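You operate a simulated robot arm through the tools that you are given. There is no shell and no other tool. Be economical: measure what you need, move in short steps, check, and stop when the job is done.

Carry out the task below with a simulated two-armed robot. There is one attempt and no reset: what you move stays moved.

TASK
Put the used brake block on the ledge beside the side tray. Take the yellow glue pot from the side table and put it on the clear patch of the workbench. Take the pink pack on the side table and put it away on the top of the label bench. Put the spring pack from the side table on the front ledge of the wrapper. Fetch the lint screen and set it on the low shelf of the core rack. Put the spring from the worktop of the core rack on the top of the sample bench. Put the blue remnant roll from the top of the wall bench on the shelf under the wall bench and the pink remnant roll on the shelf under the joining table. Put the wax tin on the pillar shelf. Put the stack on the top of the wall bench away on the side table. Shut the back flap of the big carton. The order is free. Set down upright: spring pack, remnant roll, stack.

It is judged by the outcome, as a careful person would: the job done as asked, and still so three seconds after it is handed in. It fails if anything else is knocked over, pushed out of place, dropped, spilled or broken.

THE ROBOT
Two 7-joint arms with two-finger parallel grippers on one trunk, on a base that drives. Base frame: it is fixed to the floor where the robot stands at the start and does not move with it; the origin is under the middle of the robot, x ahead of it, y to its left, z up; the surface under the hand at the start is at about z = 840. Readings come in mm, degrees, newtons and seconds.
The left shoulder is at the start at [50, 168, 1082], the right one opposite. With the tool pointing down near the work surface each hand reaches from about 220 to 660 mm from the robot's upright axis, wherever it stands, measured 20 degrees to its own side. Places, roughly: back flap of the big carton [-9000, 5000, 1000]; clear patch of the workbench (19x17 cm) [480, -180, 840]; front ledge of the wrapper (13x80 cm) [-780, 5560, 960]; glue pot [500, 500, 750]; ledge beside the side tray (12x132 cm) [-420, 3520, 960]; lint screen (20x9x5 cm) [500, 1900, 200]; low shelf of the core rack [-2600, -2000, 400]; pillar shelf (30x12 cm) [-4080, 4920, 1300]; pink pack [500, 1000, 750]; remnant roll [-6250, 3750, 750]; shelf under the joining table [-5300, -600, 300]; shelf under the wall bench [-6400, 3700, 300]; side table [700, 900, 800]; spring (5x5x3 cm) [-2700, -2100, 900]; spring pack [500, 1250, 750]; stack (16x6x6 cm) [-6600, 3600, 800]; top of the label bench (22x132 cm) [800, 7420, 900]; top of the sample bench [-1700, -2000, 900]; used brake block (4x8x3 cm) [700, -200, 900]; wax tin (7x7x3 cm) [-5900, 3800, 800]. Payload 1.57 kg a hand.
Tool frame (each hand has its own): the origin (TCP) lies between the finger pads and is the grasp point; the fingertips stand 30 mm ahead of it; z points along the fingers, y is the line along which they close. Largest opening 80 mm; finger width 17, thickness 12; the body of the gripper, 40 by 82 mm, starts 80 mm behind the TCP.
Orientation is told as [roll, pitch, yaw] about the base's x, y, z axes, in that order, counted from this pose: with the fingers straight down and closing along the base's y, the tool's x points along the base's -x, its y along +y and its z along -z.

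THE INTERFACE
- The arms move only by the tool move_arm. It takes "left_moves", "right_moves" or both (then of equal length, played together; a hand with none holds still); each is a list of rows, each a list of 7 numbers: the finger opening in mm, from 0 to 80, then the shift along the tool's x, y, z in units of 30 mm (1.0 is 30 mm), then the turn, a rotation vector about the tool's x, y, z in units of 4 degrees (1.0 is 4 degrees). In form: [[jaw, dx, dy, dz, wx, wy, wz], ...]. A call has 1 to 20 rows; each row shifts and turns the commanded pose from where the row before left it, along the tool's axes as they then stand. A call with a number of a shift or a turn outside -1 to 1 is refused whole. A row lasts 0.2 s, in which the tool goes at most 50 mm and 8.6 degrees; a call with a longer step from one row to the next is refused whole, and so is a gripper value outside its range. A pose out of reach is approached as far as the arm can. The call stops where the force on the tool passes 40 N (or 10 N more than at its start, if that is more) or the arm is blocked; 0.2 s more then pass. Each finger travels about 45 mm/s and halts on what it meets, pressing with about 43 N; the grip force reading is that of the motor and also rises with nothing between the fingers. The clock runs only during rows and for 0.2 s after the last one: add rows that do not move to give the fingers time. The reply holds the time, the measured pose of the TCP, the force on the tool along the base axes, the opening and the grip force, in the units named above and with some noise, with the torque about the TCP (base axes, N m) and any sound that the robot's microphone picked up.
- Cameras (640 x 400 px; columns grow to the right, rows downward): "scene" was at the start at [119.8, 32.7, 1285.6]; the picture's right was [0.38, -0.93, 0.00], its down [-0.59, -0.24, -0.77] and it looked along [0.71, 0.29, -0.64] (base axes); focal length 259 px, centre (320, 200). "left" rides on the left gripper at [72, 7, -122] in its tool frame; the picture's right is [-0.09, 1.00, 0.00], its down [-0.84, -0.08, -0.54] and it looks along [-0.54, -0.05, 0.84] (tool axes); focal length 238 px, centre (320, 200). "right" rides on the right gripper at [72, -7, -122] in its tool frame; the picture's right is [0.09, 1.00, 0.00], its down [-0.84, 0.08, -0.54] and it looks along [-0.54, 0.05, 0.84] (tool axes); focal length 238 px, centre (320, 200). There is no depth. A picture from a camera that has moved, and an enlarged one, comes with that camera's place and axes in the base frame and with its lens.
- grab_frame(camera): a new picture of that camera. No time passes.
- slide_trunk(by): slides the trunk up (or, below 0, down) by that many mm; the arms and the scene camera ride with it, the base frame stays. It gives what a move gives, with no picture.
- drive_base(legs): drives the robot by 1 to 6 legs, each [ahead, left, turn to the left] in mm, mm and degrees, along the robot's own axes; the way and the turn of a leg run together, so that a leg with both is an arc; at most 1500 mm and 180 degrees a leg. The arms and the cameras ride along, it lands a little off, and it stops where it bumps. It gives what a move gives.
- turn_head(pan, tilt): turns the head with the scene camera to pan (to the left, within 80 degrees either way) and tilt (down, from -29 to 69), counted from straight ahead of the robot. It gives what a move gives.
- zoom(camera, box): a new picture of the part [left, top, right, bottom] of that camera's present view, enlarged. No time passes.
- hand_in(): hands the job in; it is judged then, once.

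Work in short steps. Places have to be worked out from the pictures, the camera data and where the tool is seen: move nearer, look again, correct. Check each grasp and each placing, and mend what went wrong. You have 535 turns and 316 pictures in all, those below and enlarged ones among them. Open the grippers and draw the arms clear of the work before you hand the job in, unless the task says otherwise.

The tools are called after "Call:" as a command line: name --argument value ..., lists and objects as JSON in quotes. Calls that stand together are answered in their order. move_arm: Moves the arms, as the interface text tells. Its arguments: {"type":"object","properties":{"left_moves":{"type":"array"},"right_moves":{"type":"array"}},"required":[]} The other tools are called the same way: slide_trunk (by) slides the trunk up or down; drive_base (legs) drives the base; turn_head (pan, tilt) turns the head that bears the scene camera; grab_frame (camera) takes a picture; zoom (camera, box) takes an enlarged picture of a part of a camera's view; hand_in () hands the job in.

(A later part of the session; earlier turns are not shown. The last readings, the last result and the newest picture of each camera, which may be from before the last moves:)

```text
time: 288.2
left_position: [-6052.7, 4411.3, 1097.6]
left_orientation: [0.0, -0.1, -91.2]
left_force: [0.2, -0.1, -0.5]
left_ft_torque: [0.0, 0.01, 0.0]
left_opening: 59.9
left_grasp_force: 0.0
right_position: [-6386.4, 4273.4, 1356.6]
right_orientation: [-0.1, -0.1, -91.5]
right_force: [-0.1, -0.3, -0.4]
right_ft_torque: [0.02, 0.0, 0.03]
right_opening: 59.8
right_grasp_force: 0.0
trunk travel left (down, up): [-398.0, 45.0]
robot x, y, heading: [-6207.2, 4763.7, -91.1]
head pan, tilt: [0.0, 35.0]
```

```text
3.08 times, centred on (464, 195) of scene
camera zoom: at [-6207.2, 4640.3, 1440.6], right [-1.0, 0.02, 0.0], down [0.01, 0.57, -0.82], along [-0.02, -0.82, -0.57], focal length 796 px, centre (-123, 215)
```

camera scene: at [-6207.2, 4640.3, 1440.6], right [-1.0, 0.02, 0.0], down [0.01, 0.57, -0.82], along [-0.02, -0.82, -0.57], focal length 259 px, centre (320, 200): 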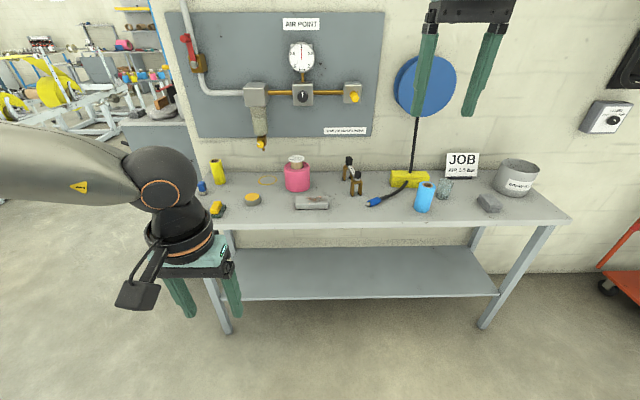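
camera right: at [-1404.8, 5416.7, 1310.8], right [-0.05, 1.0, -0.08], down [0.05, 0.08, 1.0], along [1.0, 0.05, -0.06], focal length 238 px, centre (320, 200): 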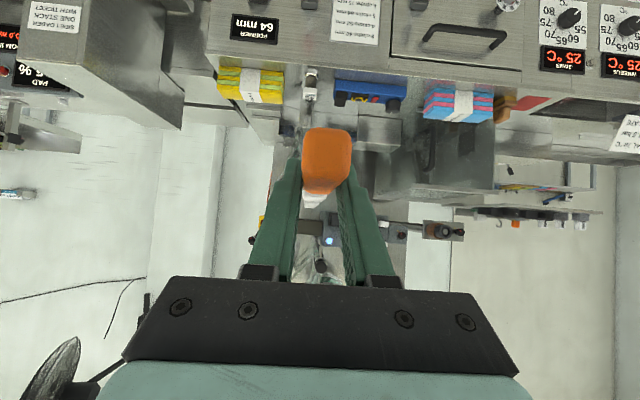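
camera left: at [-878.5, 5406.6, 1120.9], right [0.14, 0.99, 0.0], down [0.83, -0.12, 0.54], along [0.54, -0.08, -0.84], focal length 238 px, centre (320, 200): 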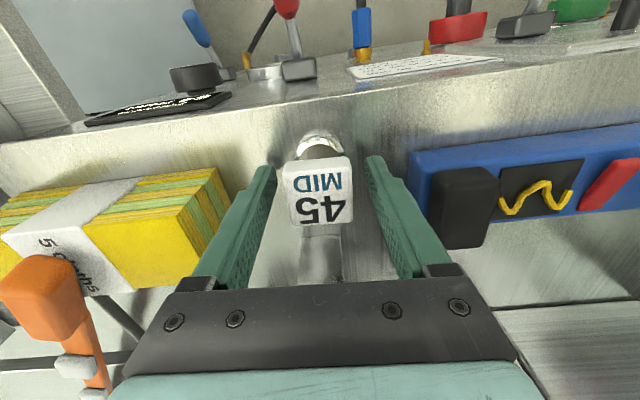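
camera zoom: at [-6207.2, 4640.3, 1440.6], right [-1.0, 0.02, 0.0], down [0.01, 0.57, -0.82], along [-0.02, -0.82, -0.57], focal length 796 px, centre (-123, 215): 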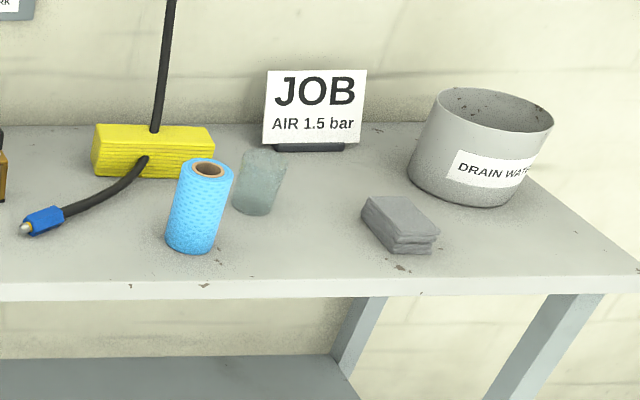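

I now identify: blue roll at ≈[-6616, 3850], pink roll with a core, grey wax tin with yellow lid, and the yellow layered stack at ≈[-6615, 3680]. I first deal with the blue roll: lower the trunk, stand in front, and tilt the right hand 45° forward.

Call:
slide_trunk --by -150

Call:
drive_base --legs '[[0, 0, 1.1], [330, -233, 0]]'

Call:
move_arm --right_moves '[[80, 0.3, 0, 0, 0, -0.95, 0], [80, 0.3, 0, 0, 0, -0.95, 0], [80, 0, 0, 0, 0, -0.95, 0], [80, 0, 0, 0, 0, -0.95, 0], [80, 0, 0, 0, 0, -0.95, 0], [80, 0, 0, 0, 0, -0.95, 0], [80, 0, 0, 0, 0, -0.95, 0], [80, 0, 0, 0, 0, -0.95, 0], [80, 0, 0, 0, 0, -0.95, 0], [80, 0, 0, 0, 0, -0.95, 0], [80, 0, 0, 0, 0, -0.95, 0], [80, 0, 0, 0, 0, -0.95, 0], [80, 0, 0, 0, 0, -0.95, 0], [80, 0, 0, 0, 0, 0, 0]]'

Call:
grab_frame --camera "right"

Call:
grab_frame --camera "scene"

```text
time: 290.0
left_position: [-6052.0, 4412.1, 948.9]
left_orientation: [0.0, -0.1, -91.3]
left_force: [0.7, -0.1, -0.5]
left_ft_torque: [-0.01, 0.02, 0.0]
left_opening: 60.1
left_grasp_force: 0.1
right_position: [-6386.5, 4274.3, 1207.3]
right_orientation: [-0.1, -0.1, -91.6]
right_force: [0.1, 0.7, 0.5]
right_ft_torque: [0.02, 0.03, -0.01]
right_opening: 60.0
right_grasp_force: 0.0
trunk travel left (down, up): [-248.0, 195.0]
robot x, y, heading: [-6206.3, 4768.6, -91.0]
head pan, tilt: [0.0, 35.0]
```

```text
time: 292.9
left_position: [-6275.4, 4092.5, 948.6]
left_orientation: [-0.1, -0.2, -90.2]
left_force: [0.4, 0.7, 0.2]
left_ft_torque: [0.0, 0.01, 0.02]
left_opening: 60.0
left_grasp_force: 0.1
right_position: [-6607.4, 3947.8, 1207.5]
right_orientation: [-0.1, -0.1, -90.5]
right_force: [-0.4, 0.2, -0.4]
right_ft_torque: [0.0, 0.0, -0.01]
right_opening: 60.0
right_grasp_force: 0.0
trunk travel left (down, up): [-248.0, 195.0]
robot x, y, heading: [-6432.6, 4449.2, -90.0]
head pan, tilt: [0.0, 35.0]
```

```text
time: 295.9
left_position: [-6274.6, 4090.8, 947.7]
left_orientation: [0.0, -0.2, -90.1]
left_force: [0.4, -0.3, 0.0]
left_ft_torque: [-0.01, 0.03, -0.02]
left_opening: 59.9
left_grasp_force: 0.0
right_position: [-6606.6, 3965.7, 1205.3]
right_orientation: [-0.2, -49.6, -90.3]
right_force: [1.2, -0.7, -0.2]
right_ft_torque: [-0.01, -0.01, -0.02]
right_opening: 80.1
right_grasp_force: 0.1
trunk travel left (down, up): [-248.0, 195.0]
robot x, y, heading: [-6434.7, 4446.7, -90.1]
head pan, tilt: [0.0, 35.0]
```

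```text
208 pictures are left
camera right: at [-6612.4, 4106.4, 1231.5], right [1.0, 0.05, -0.07], down [0.08, -0.13, 0.99], along [0.04, -0.99, -0.13], focal length 238 px, centre (320, 200)
```

right: 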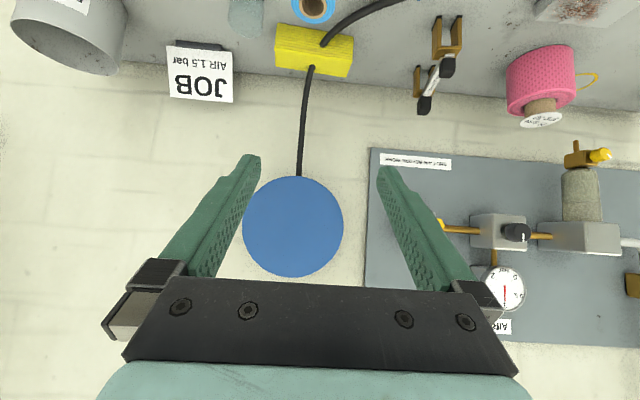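

```text
207 pictures are left
camera scene: at [-6434.2, 4318.1, 1290.6], right [-1.0, 0.0, 0.0], down [0.0, 0.57, -0.82], along [0.0, -0.82, -0.57], focal length 259 px, centre (320, 200)
```

scene: 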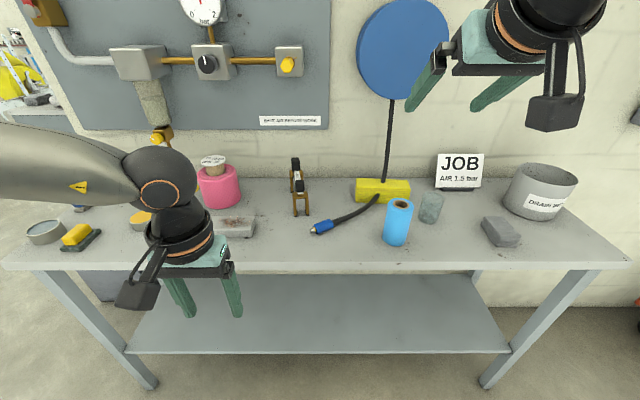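

Blue roll: axis at [-6607, 3865], top z≈964, table ≈872. I go to a pre-grasp point 120 mm before it.

Call:
move_arm --right_moves '[[80, 0.6, 0, 0.5, 0, 0, 0], [80, 0.6, 0, 0.5, 0, 0, 0], [80, 0.6, 0, 0.5, 0, 0, 0], [80, 0.6, 0, 0.5, 0, 0, 0], [80, 0.6, 0, 0.5, 0, 0, 0], [80, 0.6, 0, 0.5, 0, 0, 0], [80, 0.6, 0, 0.5, 0, 0, 0], [80, 0.6, 0, 0.5, 0, 0, 0], [80, 0.13, 0, 0.6, 0, 0, 0], [80, 0, 0, 0, 0, 0, 0]]'

Call:
grab_frame --camera "right"

```text
time: 298.1
left_position: [-6275.6, 4091.2, 948.4]
left_orientation: [-0.1, -0.2, -90.2]
left_force: [0.4, -0.2, -0.1]
left_ft_torque: [-0.01, 0.0, 0.01]
left_opening: 60.0
left_grasp_force: 0.1
right_position: [-6605.1, 3956.5, 1003.1]
right_orientation: [-0.2, -49.5, -90.3]
right_force: [0.9, -0.5, -0.2]
right_ft_torque: [0.02, -0.02, -0.01]
right_opening: 79.9
right_grasp_force: 0.1
trunk travel left (down, up): [-248.0, 195.0]
robot x, y, heading: [-6431.5, 4448.2, -90.0]
head pan, tilt: [0.0, 35.0]
```

```text
206 pictures are left
camera right: at [-6610.9, 4097.0, 1028.5], right [1.0, 0.05, -0.07], down [0.08, -0.13, 0.99], along [0.04, -0.99, -0.13], focal length 238 px, centre (320, 200)
```

right: 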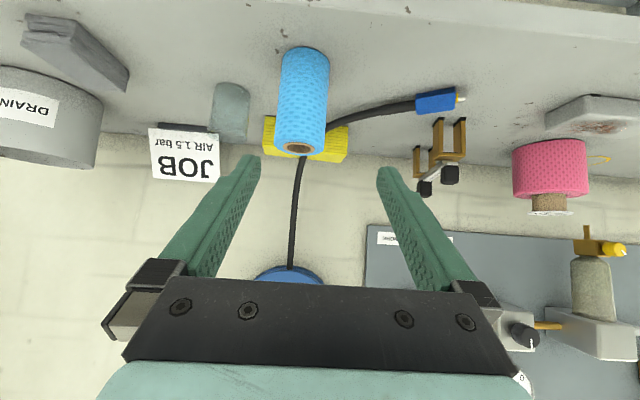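

The roll is about 20 mm to -x of my line; I correct and advance, then close.

Call:
move_arm --right_moves '[[80, 0, -0.35, 0.2, 0, 0, 0], [80, 0, -0.35, 0.2, 0, 0, 0], [80, 0, 0, 0.7, 0, 0, 0], [80, 0, 0, 0.7, 0, 0, 0], [80, 0, 0, 0.7, 0, 0, 0], [80, 0, 0, 0.7, 0, 0, 0], [80, 0, 0, 0.7, 0, 0, 0], [80, 0, 0, 0, 0, 0, 0]]'

Call:
grab_frame --camera "right"

```text
time: 299.9
left_position: [-6274.9, 4091.6, 947.4]
left_orientation: [-0.1, -0.3, -90.2]
left_force: [1.1, -0.6, 1.0]
left_ft_torque: [0.05, 0.0, 0.02]
left_opening: 59.8
left_grasp_force: 0.1
right_position: [-6630.3, 3869.1, 927.7]
right_orientation: [-0.1, -49.5, -90.3]
right_force: [-0.6, -0.3, 0.5]
right_ft_torque: [0.02, 0.02, -0.01]
right_opening: 79.9
right_grasp_force: 0.0
trunk travel left (down, up): [-248.0, 195.0]
robot x, y, heading: [-6432.9, 4443.5, -90.0]
head pan, tilt: [0.0, 35.0]
```

```text
205 pictures are left
camera right: at [-6636.2, 4009.0, 954.0], right [1.0, 0.05, -0.07], down [0.08, -0.13, 0.99], along [0.04, -0.99, -0.13], focal length 238 px, centre (320, 200)
```

right: 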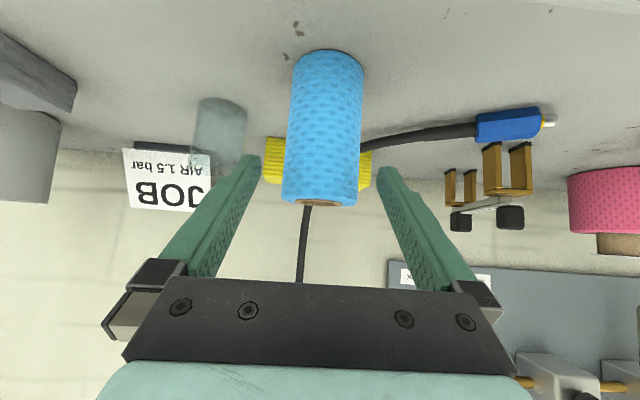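

Roll width tells it's about 45 mm deeper along the fingers. I advance 45 mm and close.

Call:
move_arm --right_moves '[[80, 0, 0.05, 0.5, 0, 0, 0], [80, 0, 0, 0.5, 0, 0, 0], [80, 0, 0, 0.5, 0, 0, 0], [60, 0, 0, 0, 0, 0, 0], [40, 0, 0, 0, 0, 0, 0], [30, 0, 0, 0, 0, 0, 0], [30, 0, 0, 0, 0, 0, 0]]'

Call:
grab_frame --camera "right"

```text
time: 301.5
left_position: [-6274.6, 4092.3, 948.7]
left_orientation: [-0.1, -0.2, -90.1]
left_force: [0.0, 0.0, 0.1]
left_ft_torque: [-0.02, -0.01, -0.01]
left_opening: 59.6
left_grasp_force: 0.1
right_position: [-6627.7, 3835.5, 898.2]
right_orientation: [-0.1, -49.6, -90.4]
right_force: [-0.5, -0.9, 0.3]
right_ft_torque: [-0.04, -0.06, -0.02]
right_opening: 58.6
right_grasp_force: 37.5
trunk travel left (down, up): [-248.0, 195.0]
robot x, y, heading: [-6432.9, 4440.3, -90.1]
head pan, tilt: [0.0, 35.0]
```

```text
204 pictures are left
camera right: at [-6632.4, 3975.9, 924.5], right [1.0, 0.05, -0.07], down [0.08, -0.13, 0.99], along [0.04, -0.99, -0.14], focal length 238 px, centre (320, 200)
```

right: 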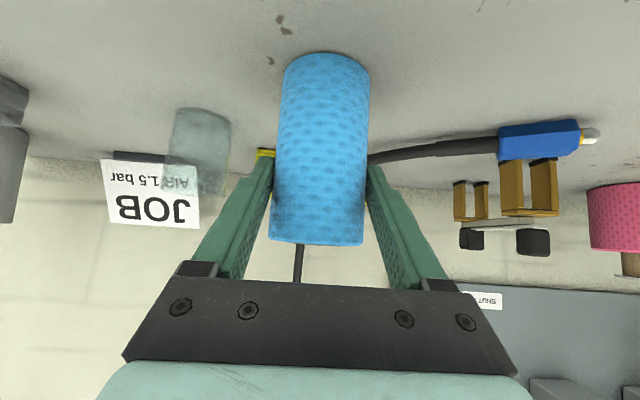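

Gripped. I lift, back off, lower the trunk fully and bring the roll down to shelf height (shelf z≈330, front edge y≈3879).

Call:
move_arm --right_moves '[[30, -0.5, 0, -0.43, 0, 0, 0], [30, -0.5, 0, -0.43, 0, 0, 0], [30, -0.5, 0, -0.43, 0, 0, 0], [30, 0, 0, 0, 0, 0, 0]]'

Call:
drive_base --legs '[[-270, 0, 0]]'

Call:
slide_trunk --by -245

Call:
move_arm --right_moves '[[30, 0.7, 0, 0.6, 0, 0, 0], [30, 0.7, 0, 0.6, 0, 0, 0], [30, 0.7, 0, 0.6, 0, 0, 0], [30, 0.7, 0, 0.6, 0, 0, 0], [30, 0.7, 0, 0.6, 0, 0, 0], [30, 0.7, 0, 0.6, 0, 0, 0], [30, 0.7, 0, 0.6, 0, 0, 0], [30, 0.7, 0, 0.6, 0, 0, 0], [30, 0.7, 0, 0.6, 0, 0, 0], [30, 0.7, 0, 0.6, 0, 0, 0], [30, 0.7, 0, 0.6, 0, 0, 0], [30, 0, 0, 0, 0, 0, 0]]'

Call:
grab_frame --camera "scene"

```text
time: 302.5
left_position: [-6275.8, 4092.7, 948.0]
left_orientation: [-0.1, -0.2, -90.1]
left_force: [0.6, -0.4, 1.0]
left_ft_torque: [0.02, 0.02, 0.01]
left_opening: 60.0
left_grasp_force: 0.1
right_position: [-6625.6, 3834.5, 958.3]
right_orientation: [-0.3, -49.6, -90.4]
right_force: [0.1, 0.2, -1.6]
right_ft_torque: [0.05, 0.0, 0.01]
right_opening: 58.8
right_grasp_force: 43.0
trunk travel left (down, up): [-248.0, 195.0]
robot x, y, heading: [-6433.7, 4445.4, -90.1]
head pan, tilt: [0.0, 35.0]
```

```text
time: 304.4
left_position: [-6275.7, 4360.5, 948.4]
left_orientation: [-0.1, -0.3, -90.3]
left_force: [-0.2, 0.7, -0.2]
left_ft_torque: [0.01, 0.0, -0.03]
left_opening: 60.0
left_grasp_force: 0.0
right_position: [-6628.1, 4104.4, 958.0]
right_orientation: [-0.2, -49.5, -90.6]
right_force: [0.7, -0.9, -0.4]
right_ft_torque: [0.01, 0.01, -0.01]
right_opening: 58.6
right_grasp_force: 42.5
trunk travel left (down, up): [-248.0, 195.0]
robot x, y, heading: [-6433.6, 4714.6, -90.5]
head pan, tilt: [0.0, 35.0]
```

```text
time: 307.0
left_position: [-6274.4, 4360.6, 703.1]
left_orientation: [-0.1, -0.2, -90.3]
left_force: [0.9, 0.5, -0.8]
left_ft_torque: [0.0, -0.01, -0.01]
left_opening: 59.8
left_grasp_force: 0.0
right_position: [-6627.9, 4103.6, 713.6]
right_orientation: [-0.2, -49.5, -90.6]
right_force: [0.2, -0.3, -1.4]
right_ft_torque: [0.02, 0.0, 0.0]
right_opening: 58.5
right_grasp_force: 42.7
trunk travel left (down, up): [-3.0, 440.0]
robot x, y, heading: [-6428.5, 4716.4, -90.3]
head pan, tilt: [0.0, 35.0]
```

```text
time: 309.6
left_position: [-6275.0, 4359.1, 703.0]
left_orientation: [-0.1, -0.2, -90.3]
left_force: [0.4, 0.0, 0.2]
left_ft_torque: [0.0, -0.01, -0.03]
left_opening: 60.1
left_grasp_force: 0.2
right_position: [-6629.4, 4103.9, 445.5]
right_orientation: [-0.4, -49.3, -90.5]
right_force: [0.0, 0.4, -1.0]
right_ft_torque: [0.0, 0.0, 0.0]
right_opening: 58.6
right_grasp_force: 43.1
right hand out of reach, approached as far as the arm can: row 10, 11
trunk travel left (down, up): [-3.0, 440.0]
robot x, y, heading: [-6432.6, 4714.8, -90.5]
head pan, tilt: [0.0, 35.0]
```

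```text
203 pictures are left
camera scene: at [-6433.6, 4586.4, 1045.6], right [-1.0, 0.01, 0.0], down [0.0, 0.57, -0.82], along [-0.01, -0.82, -0.57], focal length 259 px, centre (320, 200)
```

scene: 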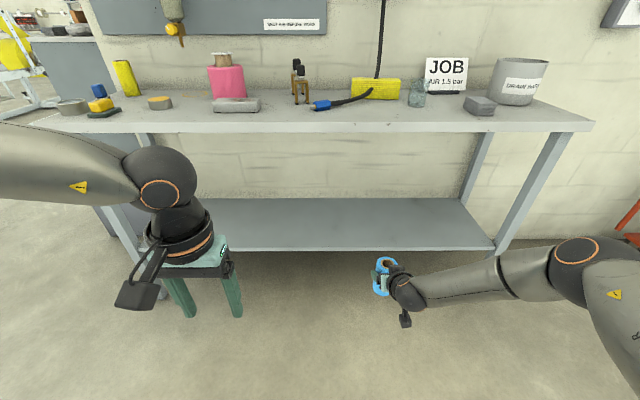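

At that extension it can't go lower; I draw the hand nearer to the body while lowering.

Call:
move_arm --right_moves '[[30, 0.64, 0, -0.41, 0, 0, 0], [30, 0.64, 0, -0.41, 0, 0, 0], [30, 0.64, 0, -0.41, 0, 0, 0], [30, 0.64, 0, -0.41, 0, 0, 0], [30, 0.64, 0, -0.41, 0, 0, 0], [30, 0.64, 0, -0.41, 0, 0, 0], [30, 0, 0, 0, 0, 0, 0]]'

```text
time: 311.2
left_position: [-6274.8, 4360.9, 704.0]
left_orientation: [-0.1, -0.2, -90.3]
left_force: [0.1, -0.9, 0.1]
left_ft_torque: [-0.03, -0.01, 0.01]
left_opening: 59.7
left_grasp_force: 0.1
right_position: [-6629.7, 4103.9, 444.3]
right_orientation: [-0.3, -49.3, -90.5]
right_force: [0.1, -0.1, -0.8]
right_ft_torque: [0.04, -0.02, 0.01]
right_opening: 58.5
right_grasp_force: 42.8
right hand out of reach, approached as far as the arm can: row 1, 2, 3, 4, 5, 6
trunk travel left (down, up): [-3.0, 440.0]
robot x, y, heading: [-6432.0, 4711.5, -90.5]
head pan, tilt: [0.0, 35.0]
```

Call:
move_arm --right_moves '[[30, -0.25, 0, -0.22, 0, 0, 0], [30, -0.25, 0, -0.22, 0, 0, 0], [30, 0.4, 0, -0.5, 0, 0, 0], [30, 0.4, 0, -0.5, 0, 0, 0], [30, 0.4, 0, -0.5, 0, 0, 0], [30, 0.4, 0, -0.5, 0, 0, 0], [30, 0.4, 0, -0.5, 0, 0, 0], [30, 0, 0, 0, 0, 0, 0]]'

```text
time: 313.0
left_position: [-6275.9, 4358.9, 702.9]
left_orientation: [-0.1, -0.2, -90.3]
left_force: [0.6, 0.0, 0.3]
left_ft_torque: [0.01, -0.02, -0.03]
left_opening: 60.1
left_grasp_force: 0.0
right_position: [-6627.9, 4131.7, 467.7]
right_orientation: [-0.6, -48.9, -90.5]
right_force: [-0.8, -0.6, -1.0]
right_ft_torque: [0.05, 0.0, 0.01]
right_opening: 58.3
right_grasp_force: 43.1
right hand out of reach, approached as far as the arm can: row 4, 5, 6, 7
trunk travel left (down, up): [-3.0, 440.0]
robot x, y, heading: [-6430.6, 4711.8, -90.5]
head pan, tilt: [0.0, 35.0]
```

Pulling in hits a wrist limit; I try going further forward and down instead (still in front of the shelf).

Call:
move_arm --right_moves '[[30, -0.1, 0, 0.57, 0, 0, 0], [30, -0.1, 0, 0.57, 0, 0, 0], [30, -0.1, 0, 0.57, 0, 0, 0], [30, -0.1, 0, 0.57, 0, 0, 0], [30, -0.1, 0, 0.57, 0, 0, 0], [30, -0.1, 0, 0.57, 0, 0, 0], [30, -0.1, 0, 0.57, 0, 0, 0], [30, -0.1, 0, 0.57, 0, 0, 0], [30, 0, 0, 0, 0, 0, 0]]'

```text
time: 315.0
left_position: [-6275.3, 4359.3, 704.2]
left_orientation: [0.0, -0.2, -90.3]
left_force: [0.1, -0.4, -0.7]
left_ft_torque: [-0.01, 0.01, 0.0]
left_opening: 60.2
left_grasp_force: 0.0
right_position: [-6629.0, 4012.9, 399.2]
right_orientation: [-0.1, -49.5, -90.5]
right_force: [0.7, 0.0, -1.2]
right_ft_torque: [-0.01, 0.01, 0.0]
right_opening: 58.4
right_grasp_force: 43.1
trunk travel left (down, up): [-3.0, 440.0]
robot x, y, heading: [-6434.6, 4715.0, -90.6]
head pan, tilt: [0.0, 35.0]
```

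That works. I raise it 13 mm for clearance and drive ahead so the roll goes over the shelf.

Call:
move_arm --right_moves '[[30, -0.33, 0, -0.28, 0, 0, 0], [30, 0, 0, 0, 0, 0, 0]]'

Call:
drive_base --legs '[[130, 0, 0]]'

Call:
grab_frame --camera "scene"

Call:
grab_frame --camera "right"

```text
time: 315.6
left_position: [-6275.6, 4360.6, 703.6]
left_orientation: [0.0, -0.2, -90.3]
left_force: [0.7, 0.5, -0.1]
left_ft_torque: [0.0, 0.02, 0.01]
left_opening: 60.0
left_grasp_force: 0.0
right_position: [-6628.8, 4011.4, 412.9]
right_orientation: [-0.2, -49.6, -90.7]
right_force: [0.2, 0.7, -1.8]
right_ft_torque: [0.02, -0.03, 0.02]
right_opening: 58.5
right_grasp_force: 43.4
trunk travel left (down, up): [-3.0, 440.0]
robot x, y, heading: [-6434.8, 4715.3, -90.3]
head pan, tilt: [0.0, 35.0]
```

```text
time: 316.9
left_position: [-6274.7, 4232.2, 702.7]
left_orientation: [-0.2, -0.1, -90.0]
left_force: [-0.4, -0.2, 1.5]
left_ft_torque: [-0.02, 0.01, -0.02]
left_opening: 60.2
left_grasp_force: 0.0
right_position: [-6628.4, 3883.8, 412.4]
right_orientation: [-0.2, -49.5, -90.4]
right_force: [-0.7, 0.0, -0.9]
right_ft_torque: [0.0, -0.01, 0.02]
right_opening: 58.8
right_grasp_force: 43.3
trunk travel left (down, up): [-3.0, 440.0]
robot x, y, heading: [-6434.7, 4582.8, -90.3]
head pan, tilt: [0.0, 35.0]
```

```text
202 pictures are left
camera scene: at [-6433.8, 4458.7, 1045.6], right [-1.0, 0.0, 0.0], down [0.0, 0.57, -0.82], along [0.0, -0.82, -0.57], focal length 259 px, centre (320, 200)
```

scene: 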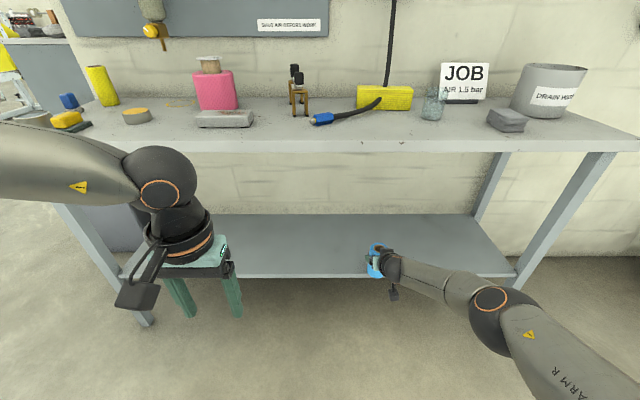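

```text
201 pictures are left
camera right: at [-6633.4, 4023.5, 437.3], right [1.0, 0.05, -0.07], down [0.08, -0.13, 0.99], along [0.04, -0.99, -0.14], focal length 238 px, centre (320, 200)
```

right: 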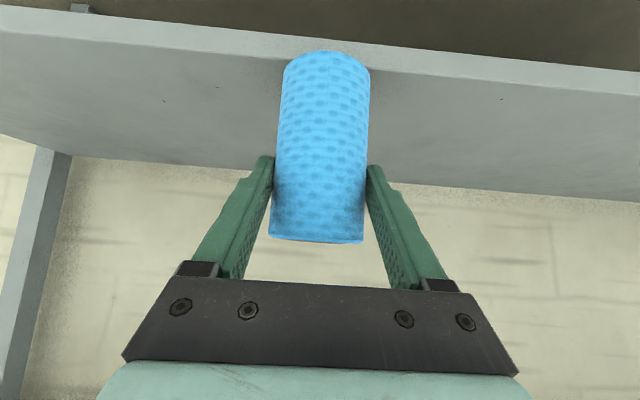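

Shelf top is at z≈323 and the roll's base is about 30 mm above it. I drive on 95 mm and lower.

Call:
drive_base --legs '[[95, 0, 0]]'

Call:
move_arm --right_moves '[[30, 0.2, 0, 0.17, 0, 0, 0], [30, 0.2, 0, 0.17, 0, 0, 0], [30, 0.1, 0, 0.085, 0, 0, 0], [30, 0, 0, 0, 0, 0, 0]]'

Call:
move_arm --right_moves '[[30, 0.04, 0, 0.034, 0, 0, 0], [30, 0.04, 0, 0.034, 0, 0, 0], [30, 0.04, 0, 0.034, 0, 0, 0], [30, 0.04, 0, 0.034, 0, 0, 0], [30, 0, 0, 0, 0, 0, 0]]'

```text
time: 318.0
left_position: [-6274.5, 4139.8, 702.0]
left_orientation: [-0.1, -0.2, -90.0]
left_force: [0.7, 0.7, 1.4]
left_ft_torque: [-0.01, 0.03, 0.01]
left_opening: 59.9
left_grasp_force: 0.0
right_position: [-6625.8, 3788.9, 412.2]
right_orientation: [-0.2, -49.4, -90.2]
right_force: [0.1, -1.0, -1.5]
right_ft_torque: [0.01, -0.01, 0.0]
right_opening: 58.9
right_grasp_force: 43.1
trunk travel left (down, up): [-3.0, 440.0]
robot x, y, heading: [-6433.4, 4490.4, -90.2]
head pan, tilt: [0.0, 35.0]
```

```text
time: 319.0
left_position: [-6272.8, 4140.0, 704.2]
left_orientation: [-0.1, -0.2, -90.0]
left_force: [-0.7, 1.4, -0.1]
left_ft_torque: [-0.03, 0.0, 0.0]
left_opening: 60.0
left_grasp_force: 0.1
right_position: [-6627.6, 3785.9, 400.3]
right_orientation: [-0.2, -50.2, -90.4]
right_force: [0.0, -3.9, 22.7]
right_ft_torque: [-0.13, -0.27, -0.05]
right_opening: 58.8
right_grasp_force: 43.2
trunk travel left (down, up): [-3.0, 440.0]
robot x, y, heading: [-6434.0, 4491.9, -89.9]
head pan, tilt: [0.0, 35.0]
```

```text
time: 320.2
left_position: [-6274.6, 4140.8, 705.2]
left_orientation: [-0.1, -0.2, -89.9]
left_force: [0.4, 0.9, -0.1]
left_ft_torque: [0.02, -0.01, 0.02]
left_opening: 60.1
left_grasp_force: 0.1
right_position: [-6626.2, 3786.4, 399.9]
right_orientation: [-0.1, -50.5, -90.2]
right_force: [0.8, -5.4, 31.8]
right_ft_torque: [-0.14, -0.23, -0.01]
right_opening: 58.4
right_grasp_force: 42.9
right hand out of reach, approached as far as the arm can: row 1
trunk travel left (down, up): [-3.0, 440.0]
robot x, y, heading: [-6431.1, 4491.9, -90.0]
head pan, tilt: [0.0, 35.0]
```

Contact at TCP z 400 (shelf ≈342). I relieve the load, open and view.

Call:
move_arm --right_moves '[[30, -0.1, 0, -0.085, 0, 0, 0], [62, 0, 0, 0, 0, 0, 0], [72, 0, 0, 0, 0, 0, 0], [80, 0, 0, 0, 0, 0, 0], [80, 0, 0, 0, 0, 0, 0]]'

Call:
grab_frame --camera "right"

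```text
time: 321.4
left_position: [-6273.9, 4139.8, 702.6]
left_orientation: [-0.1, -0.1, -90.0]
left_force: [0.5, -1.0, 0.1]
left_ft_torque: [0.01, 0.0, 0.01]
left_opening: 60.0
left_grasp_force: 0.0
right_position: [-6626.7, 3789.8, 390.9]
right_orientation: [-0.1, -49.4, -90.2]
right_force: [0.2, 0.2, -0.8]
right_ft_torque: [0.02, 0.01, 0.0]
right_opening: 80.1
right_grasp_force: 0.0
trunk travel left (down, up): [-3.0, 440.0]
robot x, y, heading: [-6436.5, 4491.3, -90.0]
head pan, tilt: [0.0, 35.0]
```

```text
200 pictures are left
camera right: at [-6632.5, 3931.1, 416.7], right [1.0, 0.05, -0.07], down [0.08, -0.13, 0.99], along [0.04, -0.99, -0.14], focal length 238 px, centre (320, 200)
```

right: 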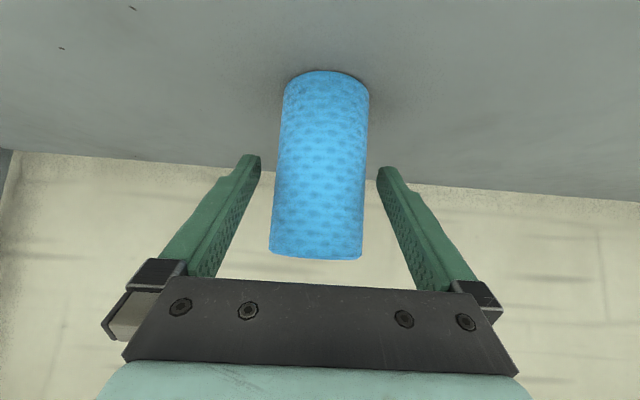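

The roll stands upright on the shelf. I retract, back off and raise the trunk, then head west toward the big carton.

Call:
move_arm --right_moves '[[80, 0, 0, -0.6, 0, 0, 0], [80, 0, 0, -0.8, 0, 0, 0], [80, 0, 0, -0.8, 0, 0, 0], [80, 0, 0, -0.8, 0, 0, 0], [80, 0, 0, -0.5, 0, 0, 0]]'

Call:
drive_base --legs '[[-650, 0, 0], [0, 0, -90]]'

Call:
slide_trunk --by 300

Call:
move_arm --right_moves '[[80, 0, 0, -0.5, 0, 0.95, 0], [80, 0, 0, -0.5, 0, 0.95, 0], [80, 0, 0, -0.5, 0, 0.95, 0], [80, 0, 0, -0.5, 0, 0.95, 0], [80, 0, 0, -0.5, 0, 0.95, 0], [80, 0, 0, -0.5, 0, 0.95, 0], [80, 0, 0, -0.5, 0, 0.95, 0], [80, 0, 0, -0.5, 0, 0.95, 0], [80, 0, 0, -0.5, 0, 0.95, 0], [80, 0, 0, -0.5, 0, 0.95, 0], [80, 0, 0, -0.5, 0, 0.95, 0], [80, 0, 0, -0.5, 0, 0.95, 0], [80, 0, 0, -0.5, 0, 0.95, 0]]'

Call:
turn_head --pan 0 --tilt 15

Call:
grab_frame --camera "scene"

```text
time: 322.6
left_position: [-6274.7, 4138.3, 702.1]
left_orientation: [0.0, -0.2, -90.0]
left_force: [-0.1, 0.7, -0.5]
left_ft_torque: [-0.02, 0.01, 0.01]
left_opening: 60.2
left_grasp_force: 0.1
right_position: [-6614.1, 3857.9, 454.8]
right_orientation: [-0.2, -49.5, -90.2]
right_force: [0.1, 0.0, 0.0]
right_ft_torque: [0.0, -0.03, -0.01]
right_opening: 80.0
right_grasp_force: 0.1
right hand out of reach, approached as far as the arm can: row 1, 2
trunk travel left (down, up): [-3.0, 440.0]
robot x, y, heading: [-6434.4, 4492.2, -90.0]
head pan, tilt: [0.0, 35.0]
```

```text
time: 330.0
left_position: [-6789.2, 4981.2, 702.8]
left_orientation: [-0.1, -0.2, -179.5]
left_force: [0.0, -0.3, -1.1]
left_ft_torque: [-0.03, 0.0, -0.02]
left_opening: 59.9
left_grasp_force: 0.1
right_position: [-7074.1, 5318.7, 455.2]
right_orientation: [-0.2, -49.5, -179.9]
right_force: [0.0, -0.1, 0.1]
right_ft_torque: [0.02, -0.03, 0.0]
right_opening: 80.2
right_grasp_force: 0.0
trunk travel left (down, up): [-3.0, 440.0]
robot x, y, heading: [-6442.9, 5144.8, -179.7]
head pan, tilt: [0.0, 35.0]
```

```text
time: 333.0
left_position: [-6790.8, 4980.8, 1002.6]
left_orientation: [0.0, -0.2, -179.5]
left_force: [0.1, 0.7, -0.7]
left_ft_torque: [0.0, -0.05, -0.04]
left_opening: 59.9
left_grasp_force: 0.0
right_position: [-7074.4, 5319.5, 755.4]
right_orientation: [-0.3, -49.5, -179.6]
right_force: [0.9, -1.0, 0.5]
right_ft_torque: [0.01, -0.02, 0.03]
right_opening: 80.0
right_grasp_force: 0.0
trunk travel left (down, up): [-303.0, 140.0]
robot x, y, heading: [-6439.8, 5142.0, -179.5]
head pan, tilt: [0.0, 35.0]
```

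```text
time: 335.8
left_position: [-6790.4, 4980.4, 1002.6]
left_orientation: [0.0, -0.2, -179.5]
left_force: [0.5, -1.0, -1.0]
left_ft_torque: [0.0, -0.04, 0.03]
left_opening: 59.9
left_grasp_force: 0.2
right_position: [-6990.6, 5319.7, 923.9]
right_orientation: [-0.1, -0.1, -179.9]
right_force: [0.0, 0.4, 0.1]
right_ft_torque: [0.02, -0.02, 0.01]
right_opening: 79.9
right_grasp_force: 0.1
trunk travel left (down, up): [-303.0, 140.0]
robot x, y, heading: [-6437.4, 5145.7, -179.6]
head pan, tilt: [0.0, 35.0]
```

```text
time: 336.7
left_position: [-6789.8, 4981.3, 1003.2]
left_orientation: [-0.1, -0.2, -179.5]
left_force: [1.1, -0.1, -0.1]
left_ft_torque: [0.0, 0.01, 0.01]
left_opening: 60.1
left_grasp_force: 0.0
right_position: [-6990.9, 5318.8, 922.4]
right_orientation: [-0.1, -0.1, -179.8]
right_force: [-0.5, 0.4, 0.0]
right_ft_torque: [-0.03, -0.01, -0.03]
right_opening: 80.1
right_grasp_force: 0.0
trunk travel left (down, up): [-303.0, 140.0]
robot x, y, heading: [-6439.8, 5139.2, -179.6]
head pan, tilt: [0.0, 15.0]
```

```text
199 pictures are left
camera scene: at [-6571.0, 5143.4, 1377.5], right [-0.01, 1.0, 0.0], down [0.26, 0.0, -0.97], along [-0.97, -0.01, -0.26], focal length 259 px, centre (320, 200)
```

scene: 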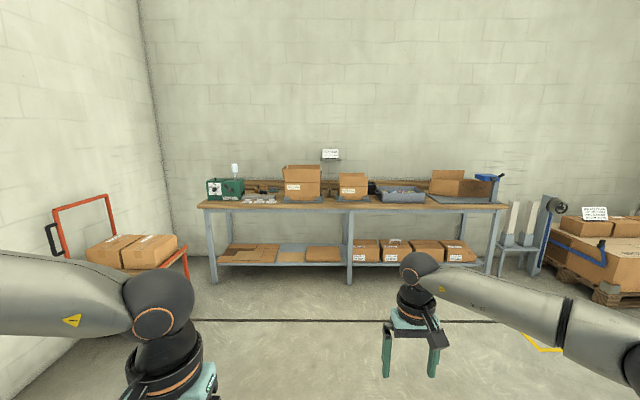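

I zoom on the packing bench; the big carton should be the one at the centre left.

Call:
zoom --camera "scene" --box '[256, 145, 384, 225]'

```text
5.00 times, centred on (320, 185) of scene
camera zoom: at [-6571.0, 5143.4, 1377.5], right [-0.01, 1.0, 0.0], down [0.26, 0.0, -0.97], along [-0.97, -0.01, -0.26], focal length 1293 px, centre (320, 275)
```

zoom: 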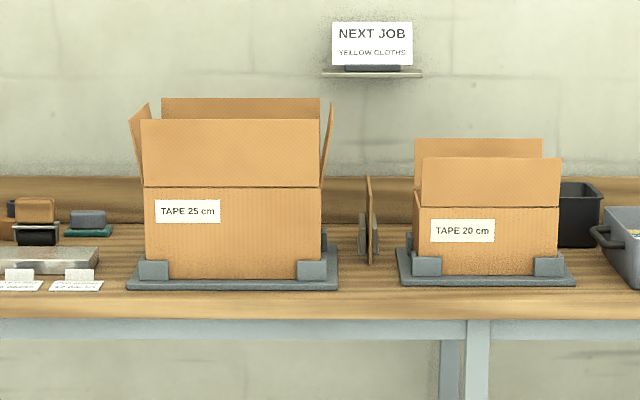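

The big carton has all four flaps up; only the back (wall-side) flap is to be shut. I drive closer.

Call:
drive_base --legs '[[1450, 300, 0]]'

Call:
turn_head --pan 0 --tilt 30

Call:
grab_frame --camera "scene"

```text
time: 344.0
left_position: [-8242.0, 4661.3, 1003.3]
left_orientation: [-0.1, -0.2, -178.9]
left_force: [0.9, -0.1, 0.1]
left_ft_torque: [0.03, -0.02, 0.01]
left_opening: 60.2
left_grasp_force: 0.0
right_position: [-8446.5, 4996.3, 923.7]
right_orientation: [-0.1, -0.1, -179.2]
right_force: [0.7, -0.1, 0.0]
right_ft_torque: [0.02, 0.0, -0.03]
right_opening: 79.9
right_grasp_force: 0.0
trunk travel left (down, up): [-303.0, 140.0]
robot x, y, heading: [-7890.0, 4829.2, -178.9]
head pan, tilt: [0.0, 15.0]
```

```text
time: 344.8
left_position: [-8241.9, 4660.2, 1003.6]
left_orientation: [-0.1, -0.2, -178.8]
left_force: [-0.5, -0.4, -0.1]
left_ft_torque: [0.02, 0.04, 0.02]
left_opening: 60.4
left_grasp_force: 0.1
right_position: [-8445.9, 4997.1, 923.7]
right_orientation: [-0.1, -0.1, -179.2]
right_force: [-0.4, -0.2, 0.0]
right_ft_torque: [0.03, 0.01, -0.02]
right_opening: 79.8
right_grasp_force: 0.2
trunk travel left (down, up): [-303.0, 140.0]
robot x, y, heading: [-7888.7, 4828.3, -178.6]
head pan, tilt: [0.0, 30.0]
```

```text
197 pictures are left
camera scene: at [-8021.6, 4826.1, 1353.4], right [-0.02, 1.0, 0.0], down [0.5, 0.01, -0.87], along [-0.87, -0.02, -0.5], focal length 259 px, centre (320, 200)
```

scene: 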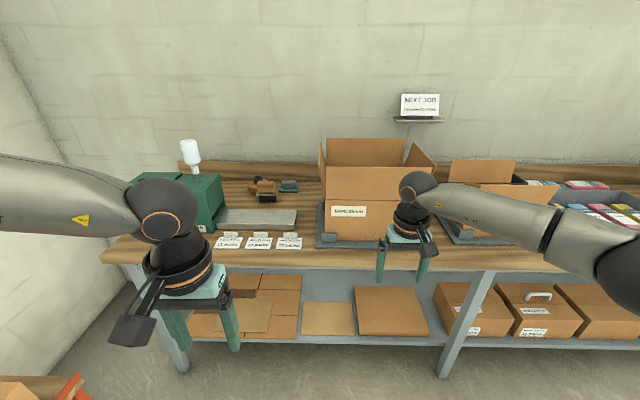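

The back flap's top edge is at about [-8950, 4970, 1077], hinged near z≈957. I raise the trunk and the right hand above flap height and drive close.

Call:
slide_trunk --by 130

Call:
move_arm --right_moves '[[0, 0, 0, -0.8, 0, 0, 0], [0, 0, 0, -0.8, 0, 0, 0], [0, 0.4, 0, -0.8, 0, 0, 0], [0, 0.8, 0, -0.8, 0, 0, 0], [0, 0.8, 0, 0, 0, 0, 0], [0, 0.8, 0, 0, 0, 0, 0], [0, 0.8, 0, 0, 0, 0, 0], [0, 0, 0, 0, 0, 0, 0]]'

Call:
drive_base --legs '[[0, 0, -1.3], [400, 30, 0]]'

Call:
turn_head --pan -15 --tilt 40

Call:
grab_frame --camera "scene"

Call:
grab_frame --camera "right"

```text
time: 346.4
left_position: [-8242.6, 4661.7, 1132.8]
left_orientation: [-0.1, -0.2, -178.8]
left_force: [0.8, -0.2, -0.9]
left_ft_torque: [0.0, 0.01, 0.0]
left_opening: 60.1
left_grasp_force: 0.1
right_position: [-8446.2, 4995.6, 1054.4]
right_orientation: [-0.1, -0.1, -179.2]
right_force: [0.0, -0.1, -0.5]
right_ft_torque: [-0.03, 0.03, -0.02]
right_opening: 80.1
right_grasp_force: 0.0
trunk travel left (down, up): [-433.0, 10.0]
robot x, y, heading: [-7892.7, 4827.9, -179.0]
head pan, tilt: [0.0, 30.0]
```

```text
time: 348.2
left_position: [-8241.6, 4660.9, 1132.7]
left_orientation: [-0.2, -0.2, -178.8]
left_force: [-0.5, 0.3, -1.0]
left_ft_torque: [0.02, -0.03, 0.02]
left_opening: 60.1
left_grasp_force: 0.0
right_position: [-8335.8, 4997.2, 1151.3]
right_orientation: [-0.1, -0.1, -179.2]
right_force: [0.2, -1.2, -0.5]
right_ft_torque: [-0.02, -0.02, 0.0]
right_opening: 0.0
right_grasp_force: 21.6
trunk travel left (down, up): [-433.0, 10.0]
robot x, y, heading: [-7890.1, 4826.1, -178.7]
head pan, tilt: [0.0, 30.0]
```

```text
time: 351.0
left_position: [-8643.4, 4635.1, 1133.6]
left_orientation: [0.0, -0.2, -179.7]
left_force: [0.5, 0.2, -0.4]
left_ft_torque: [-0.02, -0.03, -0.02]
left_opening: 59.9
left_grasp_force: 0.0
right_position: [-8731.2, 4973.2, 1149.4]
right_orientation: [-0.1, -0.2, 179.9]
right_force: [1.1, -0.1, -0.3]
right_ft_torque: [0.0, -0.02, -0.04]
right_opening: 0.0
right_grasp_force: 21.2
trunk travel left (down, up): [-433.0, 10.0]
robot x, y, heading: [-8291.2, 4797.6, -180.0]
head pan, tilt: [0.0, 30.0]
```

```text
time: 351.8
left_position: [-8642.9, 4635.8, 1132.8]
left_orientation: [-0.1, -0.3, -179.6]
left_force: [0.1, 0.3, 0.0]
left_ft_torque: [-0.01, 0.0, 0.0]
left_opening: 60.0
left_grasp_force: 0.0
right_position: [-8730.2, 4973.5, 1150.5]
right_orientation: [0.0, 0.0, 179.8]
right_force: [0.3, 0.0, -0.5]
right_ft_torque: [-0.02, -0.03, 0.02]
right_opening: 0.1
right_grasp_force: 21.8
trunk travel left (down, up): [-433.0, 10.0]
robot x, y, heading: [-8290.3, 4799.4, -179.6]
head pan, tilt: [-15.0, 40.0]
```

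```text
196 pictures are left
camera scene: at [-8411.5, 4819.5, 1468.1], right [0.25, 0.97, 0.0], down [0.62, -0.16, -0.77], along [-0.74, 0.19, -0.64], focal length 259 px, centre (320, 200)
```

scene: 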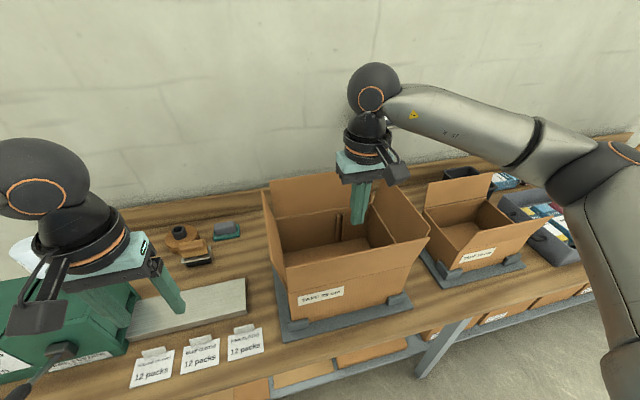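

```text
195 pictures are left
camera right: at [-8658.8, 4980.8, 1273.0], right [0.09, -1.0, 0.0], down [-0.84, -0.08, 0.54], along [-0.54, -0.05, -0.84], focal length 238 px, centre (320, 200)
```

right: 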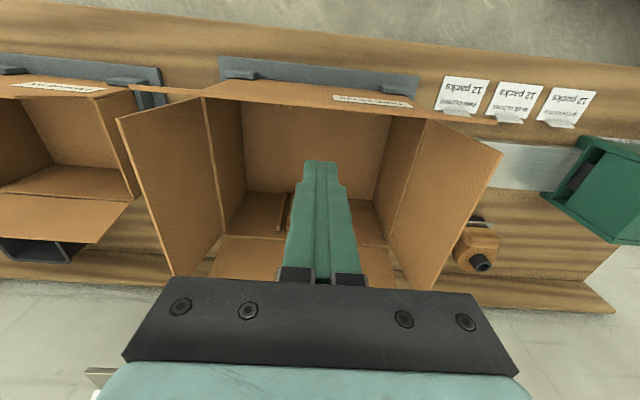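

Geometry confirmed (front flap at x≈-8700, y 4823–5123). I pitch the closed right hand 20° forward, go over and behind the back flap.

Call:
drive_base --legs '[[50, 0, 0]]'

Call:
move_arm --right_moves '[[0, 0, 0, 0, 0, -1, 0], [0, 0, 0, 0, 0, -1, 0], [0, 0, 0, 0, 0, -1, 0], [0, 0, 0, 0, 0, -1, 0], [0, 0, 0, 0, 0, -1, 0], [0, -0.82, 0, 0.3, 0, 0, 0], [0, -0.82, 0, 0.3, 0, 0, 0], [0, -0.82, 0, 0.3, 0, 0, 0], [0, -0.82, 0, 0.3, 0, 0, 0], [0, -0.82, 0, 0.3, 0, 0, 0], [0, -0.82, 0, 0.3, 0, 0, 0], [0, -0.82, 0, 0.3, 0, 0, 0], [0, -0.82, 0, 0.3, 0, 0, 0], [0, 0, 0, 0, 0, 0, 0]]'

Call:
grab_frame --camera "scene"

Call:
grab_frame --camera "right"

```text
time: 352.7
left_position: [-8691.5, 4635.8, 1132.7]
left_orientation: [0.0, -0.2, -179.7]
left_force: [0.1, -0.6, -0.4]
left_ft_torque: [-0.04, -0.02, -0.02]
left_opening: 59.8
left_grasp_force: 0.0
right_position: [-8781.1, 4972.5, 1149.1]
right_orientation: [-0.1, -0.1, 180.0]
right_force: [-0.3, 0.0, -1.0]
right_ft_torque: [-0.02, -0.02, -0.01]
right_opening: 0.0
right_grasp_force: 21.0
trunk travel left (down, up): [-433.0, 10.0]
robot x, y, heading: [-8338.9, 4796.6, -179.4]
head pan, tilt: [-15.0, 40.0]
```

```text
time: 355.7
left_position: [-8690.8, 4636.5, 1132.6]
left_orientation: [-0.1, -0.3, -179.6]
left_force: [0.1, -0.3, -0.3]
left_ft_torque: [0.02, 0.03, 0.01]
left_opening: 60.1
left_grasp_force: 0.1
right_position: [-8986.3, 4975.4, 1151.5]
right_orientation: [-0.1, -20.1, -180.0]
right_force: [-0.2, 0.9, -0.2]
right_ft_torque: [-0.01, 0.0, -0.01]
right_opening: 0.2
right_grasp_force: 21.0
trunk travel left (down, up): [-433.0, 10.0]
robot x, y, heading: [-8336.8, 4798.4, -179.7]
head pan, tilt: [-15.0, 40.0]
```

```text
194 pictures are left
camera scene: at [-8459.7, 4819.6, 1468.1], right [0.25, 0.97, 0.0], down [0.62, -0.16, -0.77], along [-0.74, 0.19, -0.64], focal length 259 px, centre (320, 200)
```

scene: 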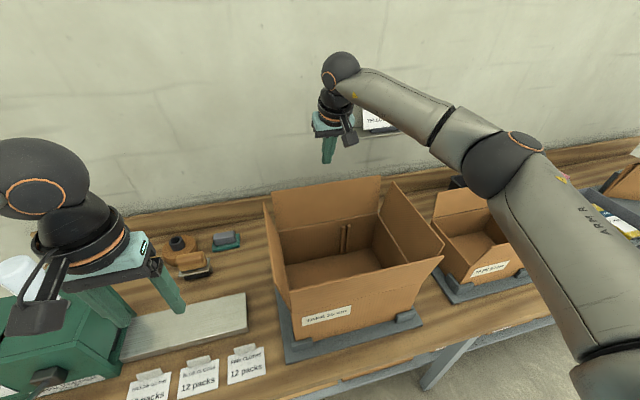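

```text
193 pictures are left
camera right: at [-8877.3, 4982.7, 1241.8], right [0.09, -1.0, -0.03], down [-0.6, -0.08, 0.8], along [-0.8, -0.05, -0.6], focal length 238 px, centre (320, 200)
```

right: 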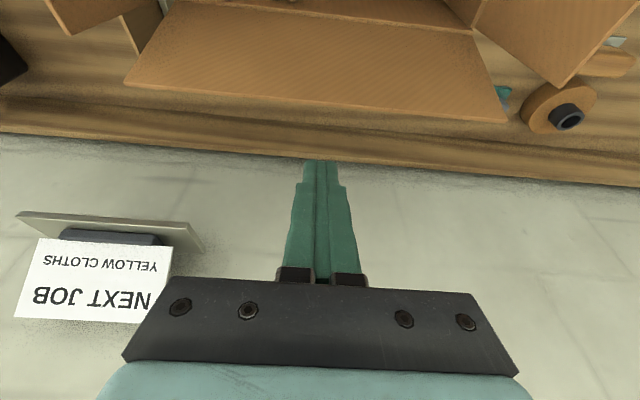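

The flap leans slightly back (top at x≈-8971). I lower the finger behind it.

Call:
move_arm --right_moves '[[0, -0.45, 0, 0.15, 0, 0, 0], [0, 0.3, 0, 0.8, 0, 0, 0], [0, 0.3, 0, 0.8, 0, 0, 0], [0, 0.3, 0, 0.85, 0, 0, 0], [0, 0, 0, 0, 0, 0, 0]]'

Call:
grab_frame --camera "scene"

Call:
grab_frame --camera "right"

```text
time: 356.9
left_position: [-8691.4, 4635.5, 1132.9]
left_orientation: [-0.1, -0.2, -179.6]
left_force: [0.1, -0.5, -0.3]
left_ft_torque: [0.0, 0.0, -0.03]
left_opening: 60.0
left_grasp_force: 0.0
right_position: [-9001.3, 4974.7, 1072.5]
right_orientation: [0.0, -20.2, 180.1]
right_force: [0.3, -1.0, -0.2]
right_ft_torque: [-0.02, 0.0, -0.02]
right_opening: 0.2
right_grasp_force: 21.3
trunk travel left (down, up): [-433.0, 10.0]
robot x, y, heading: [-8336.0, 4796.8, -179.8]
head pan, tilt: [-15.0, 40.0]
```

```text
192 pictures are left
camera scene: at [-8459.7, 4819.1, 1468.1], right [0.25, 0.97, 0.0], down [0.62, -0.16, -0.77], along [-0.74, 0.19, -0.64], focal length 259 px, centre (320, 200)
```

scene: 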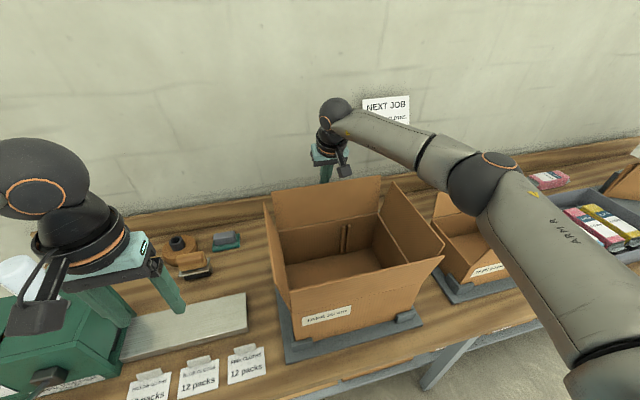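

```text
191 pictures are left
camera right: at [-8892.4, 4981.4, 1162.3], right [0.09, -1.0, -0.03], down [-0.6, -0.08, 0.8], along [-0.8, -0.05, -0.6], focal length 238 px, centre (320, 200)
```

right: 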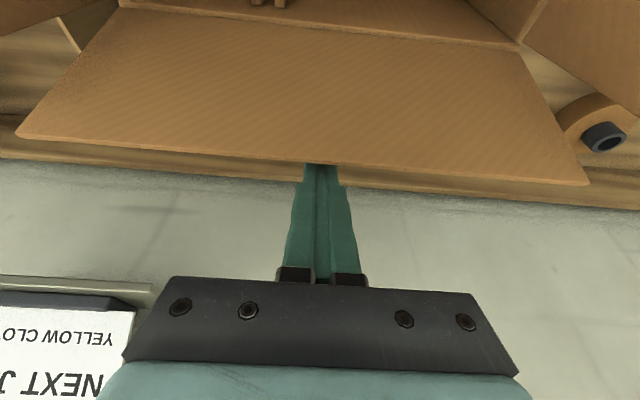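

Finger is behind the flap. I sweep it over along the hinge arc to about 60°, then check.

Call:
move_arm --right_moves '[[0, 0.7, 0, -0.4, 0, 0, 0], [0, 0.7, 0, -0.4, 0, 0, 0], [0, 0.53, 0, -0.157, 0, 0, 0], [0, 0.53, 0, -0.157, 0, 0, 0], [0, 0.56, 0, 0.027, 0, 0, 0], [0, 0.56, 0, 0.027, 0, 0, 0], [0, 0.5, 0, 0.21, 0, 0, 0], [0, 0.5, 0, 0.21, 0, 0, 0], [0, 0, 0, 0, 0, 0, 0]]'

Call:
grab_frame --camera "scene"

```text
time: 358.9
left_position: [-8690.5, 4635.8, 1133.6]
left_orientation: [-0.1, -0.2, -179.7]
left_force: [-0.1, -0.5, 0.7]
left_ft_torque: [-0.02, 0.02, 0.0]
left_opening: 60.1
left_grasp_force: 0.0
right_position: [-8867.3, 4973.5, 1043.0]
right_orientation: [-0.1, -20.1, -180.0]
right_force: [-0.1, 0.1, 1.0]
right_ft_torque: [-0.02, -0.04, 0.0]
right_opening: 0.2
right_grasp_force: 21.4
trunk travel left (down, up): [-433.0, 10.0]
robot x, y, heading: [-8338.9, 4796.8, -179.8]
head pan, tilt: [-15.0, 40.0]
```

```text
190 pictures are left
camera scene: at [-8460.0, 4819.2, 1468.0], right [0.25, 0.97, 0.0], down [0.62, -0.16, -0.77], along [-0.74, 0.19, -0.64], focal length 259 px, centre (320, 200)
```

scene: 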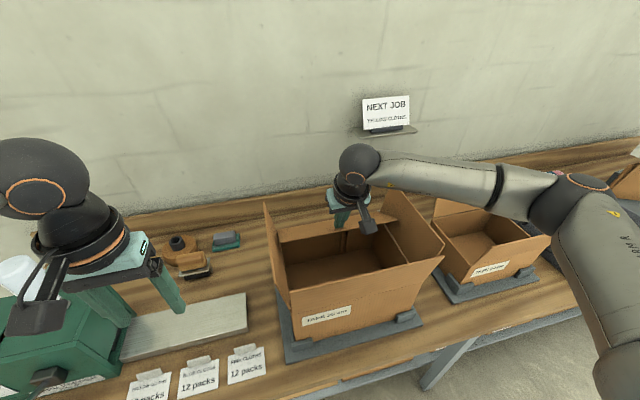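

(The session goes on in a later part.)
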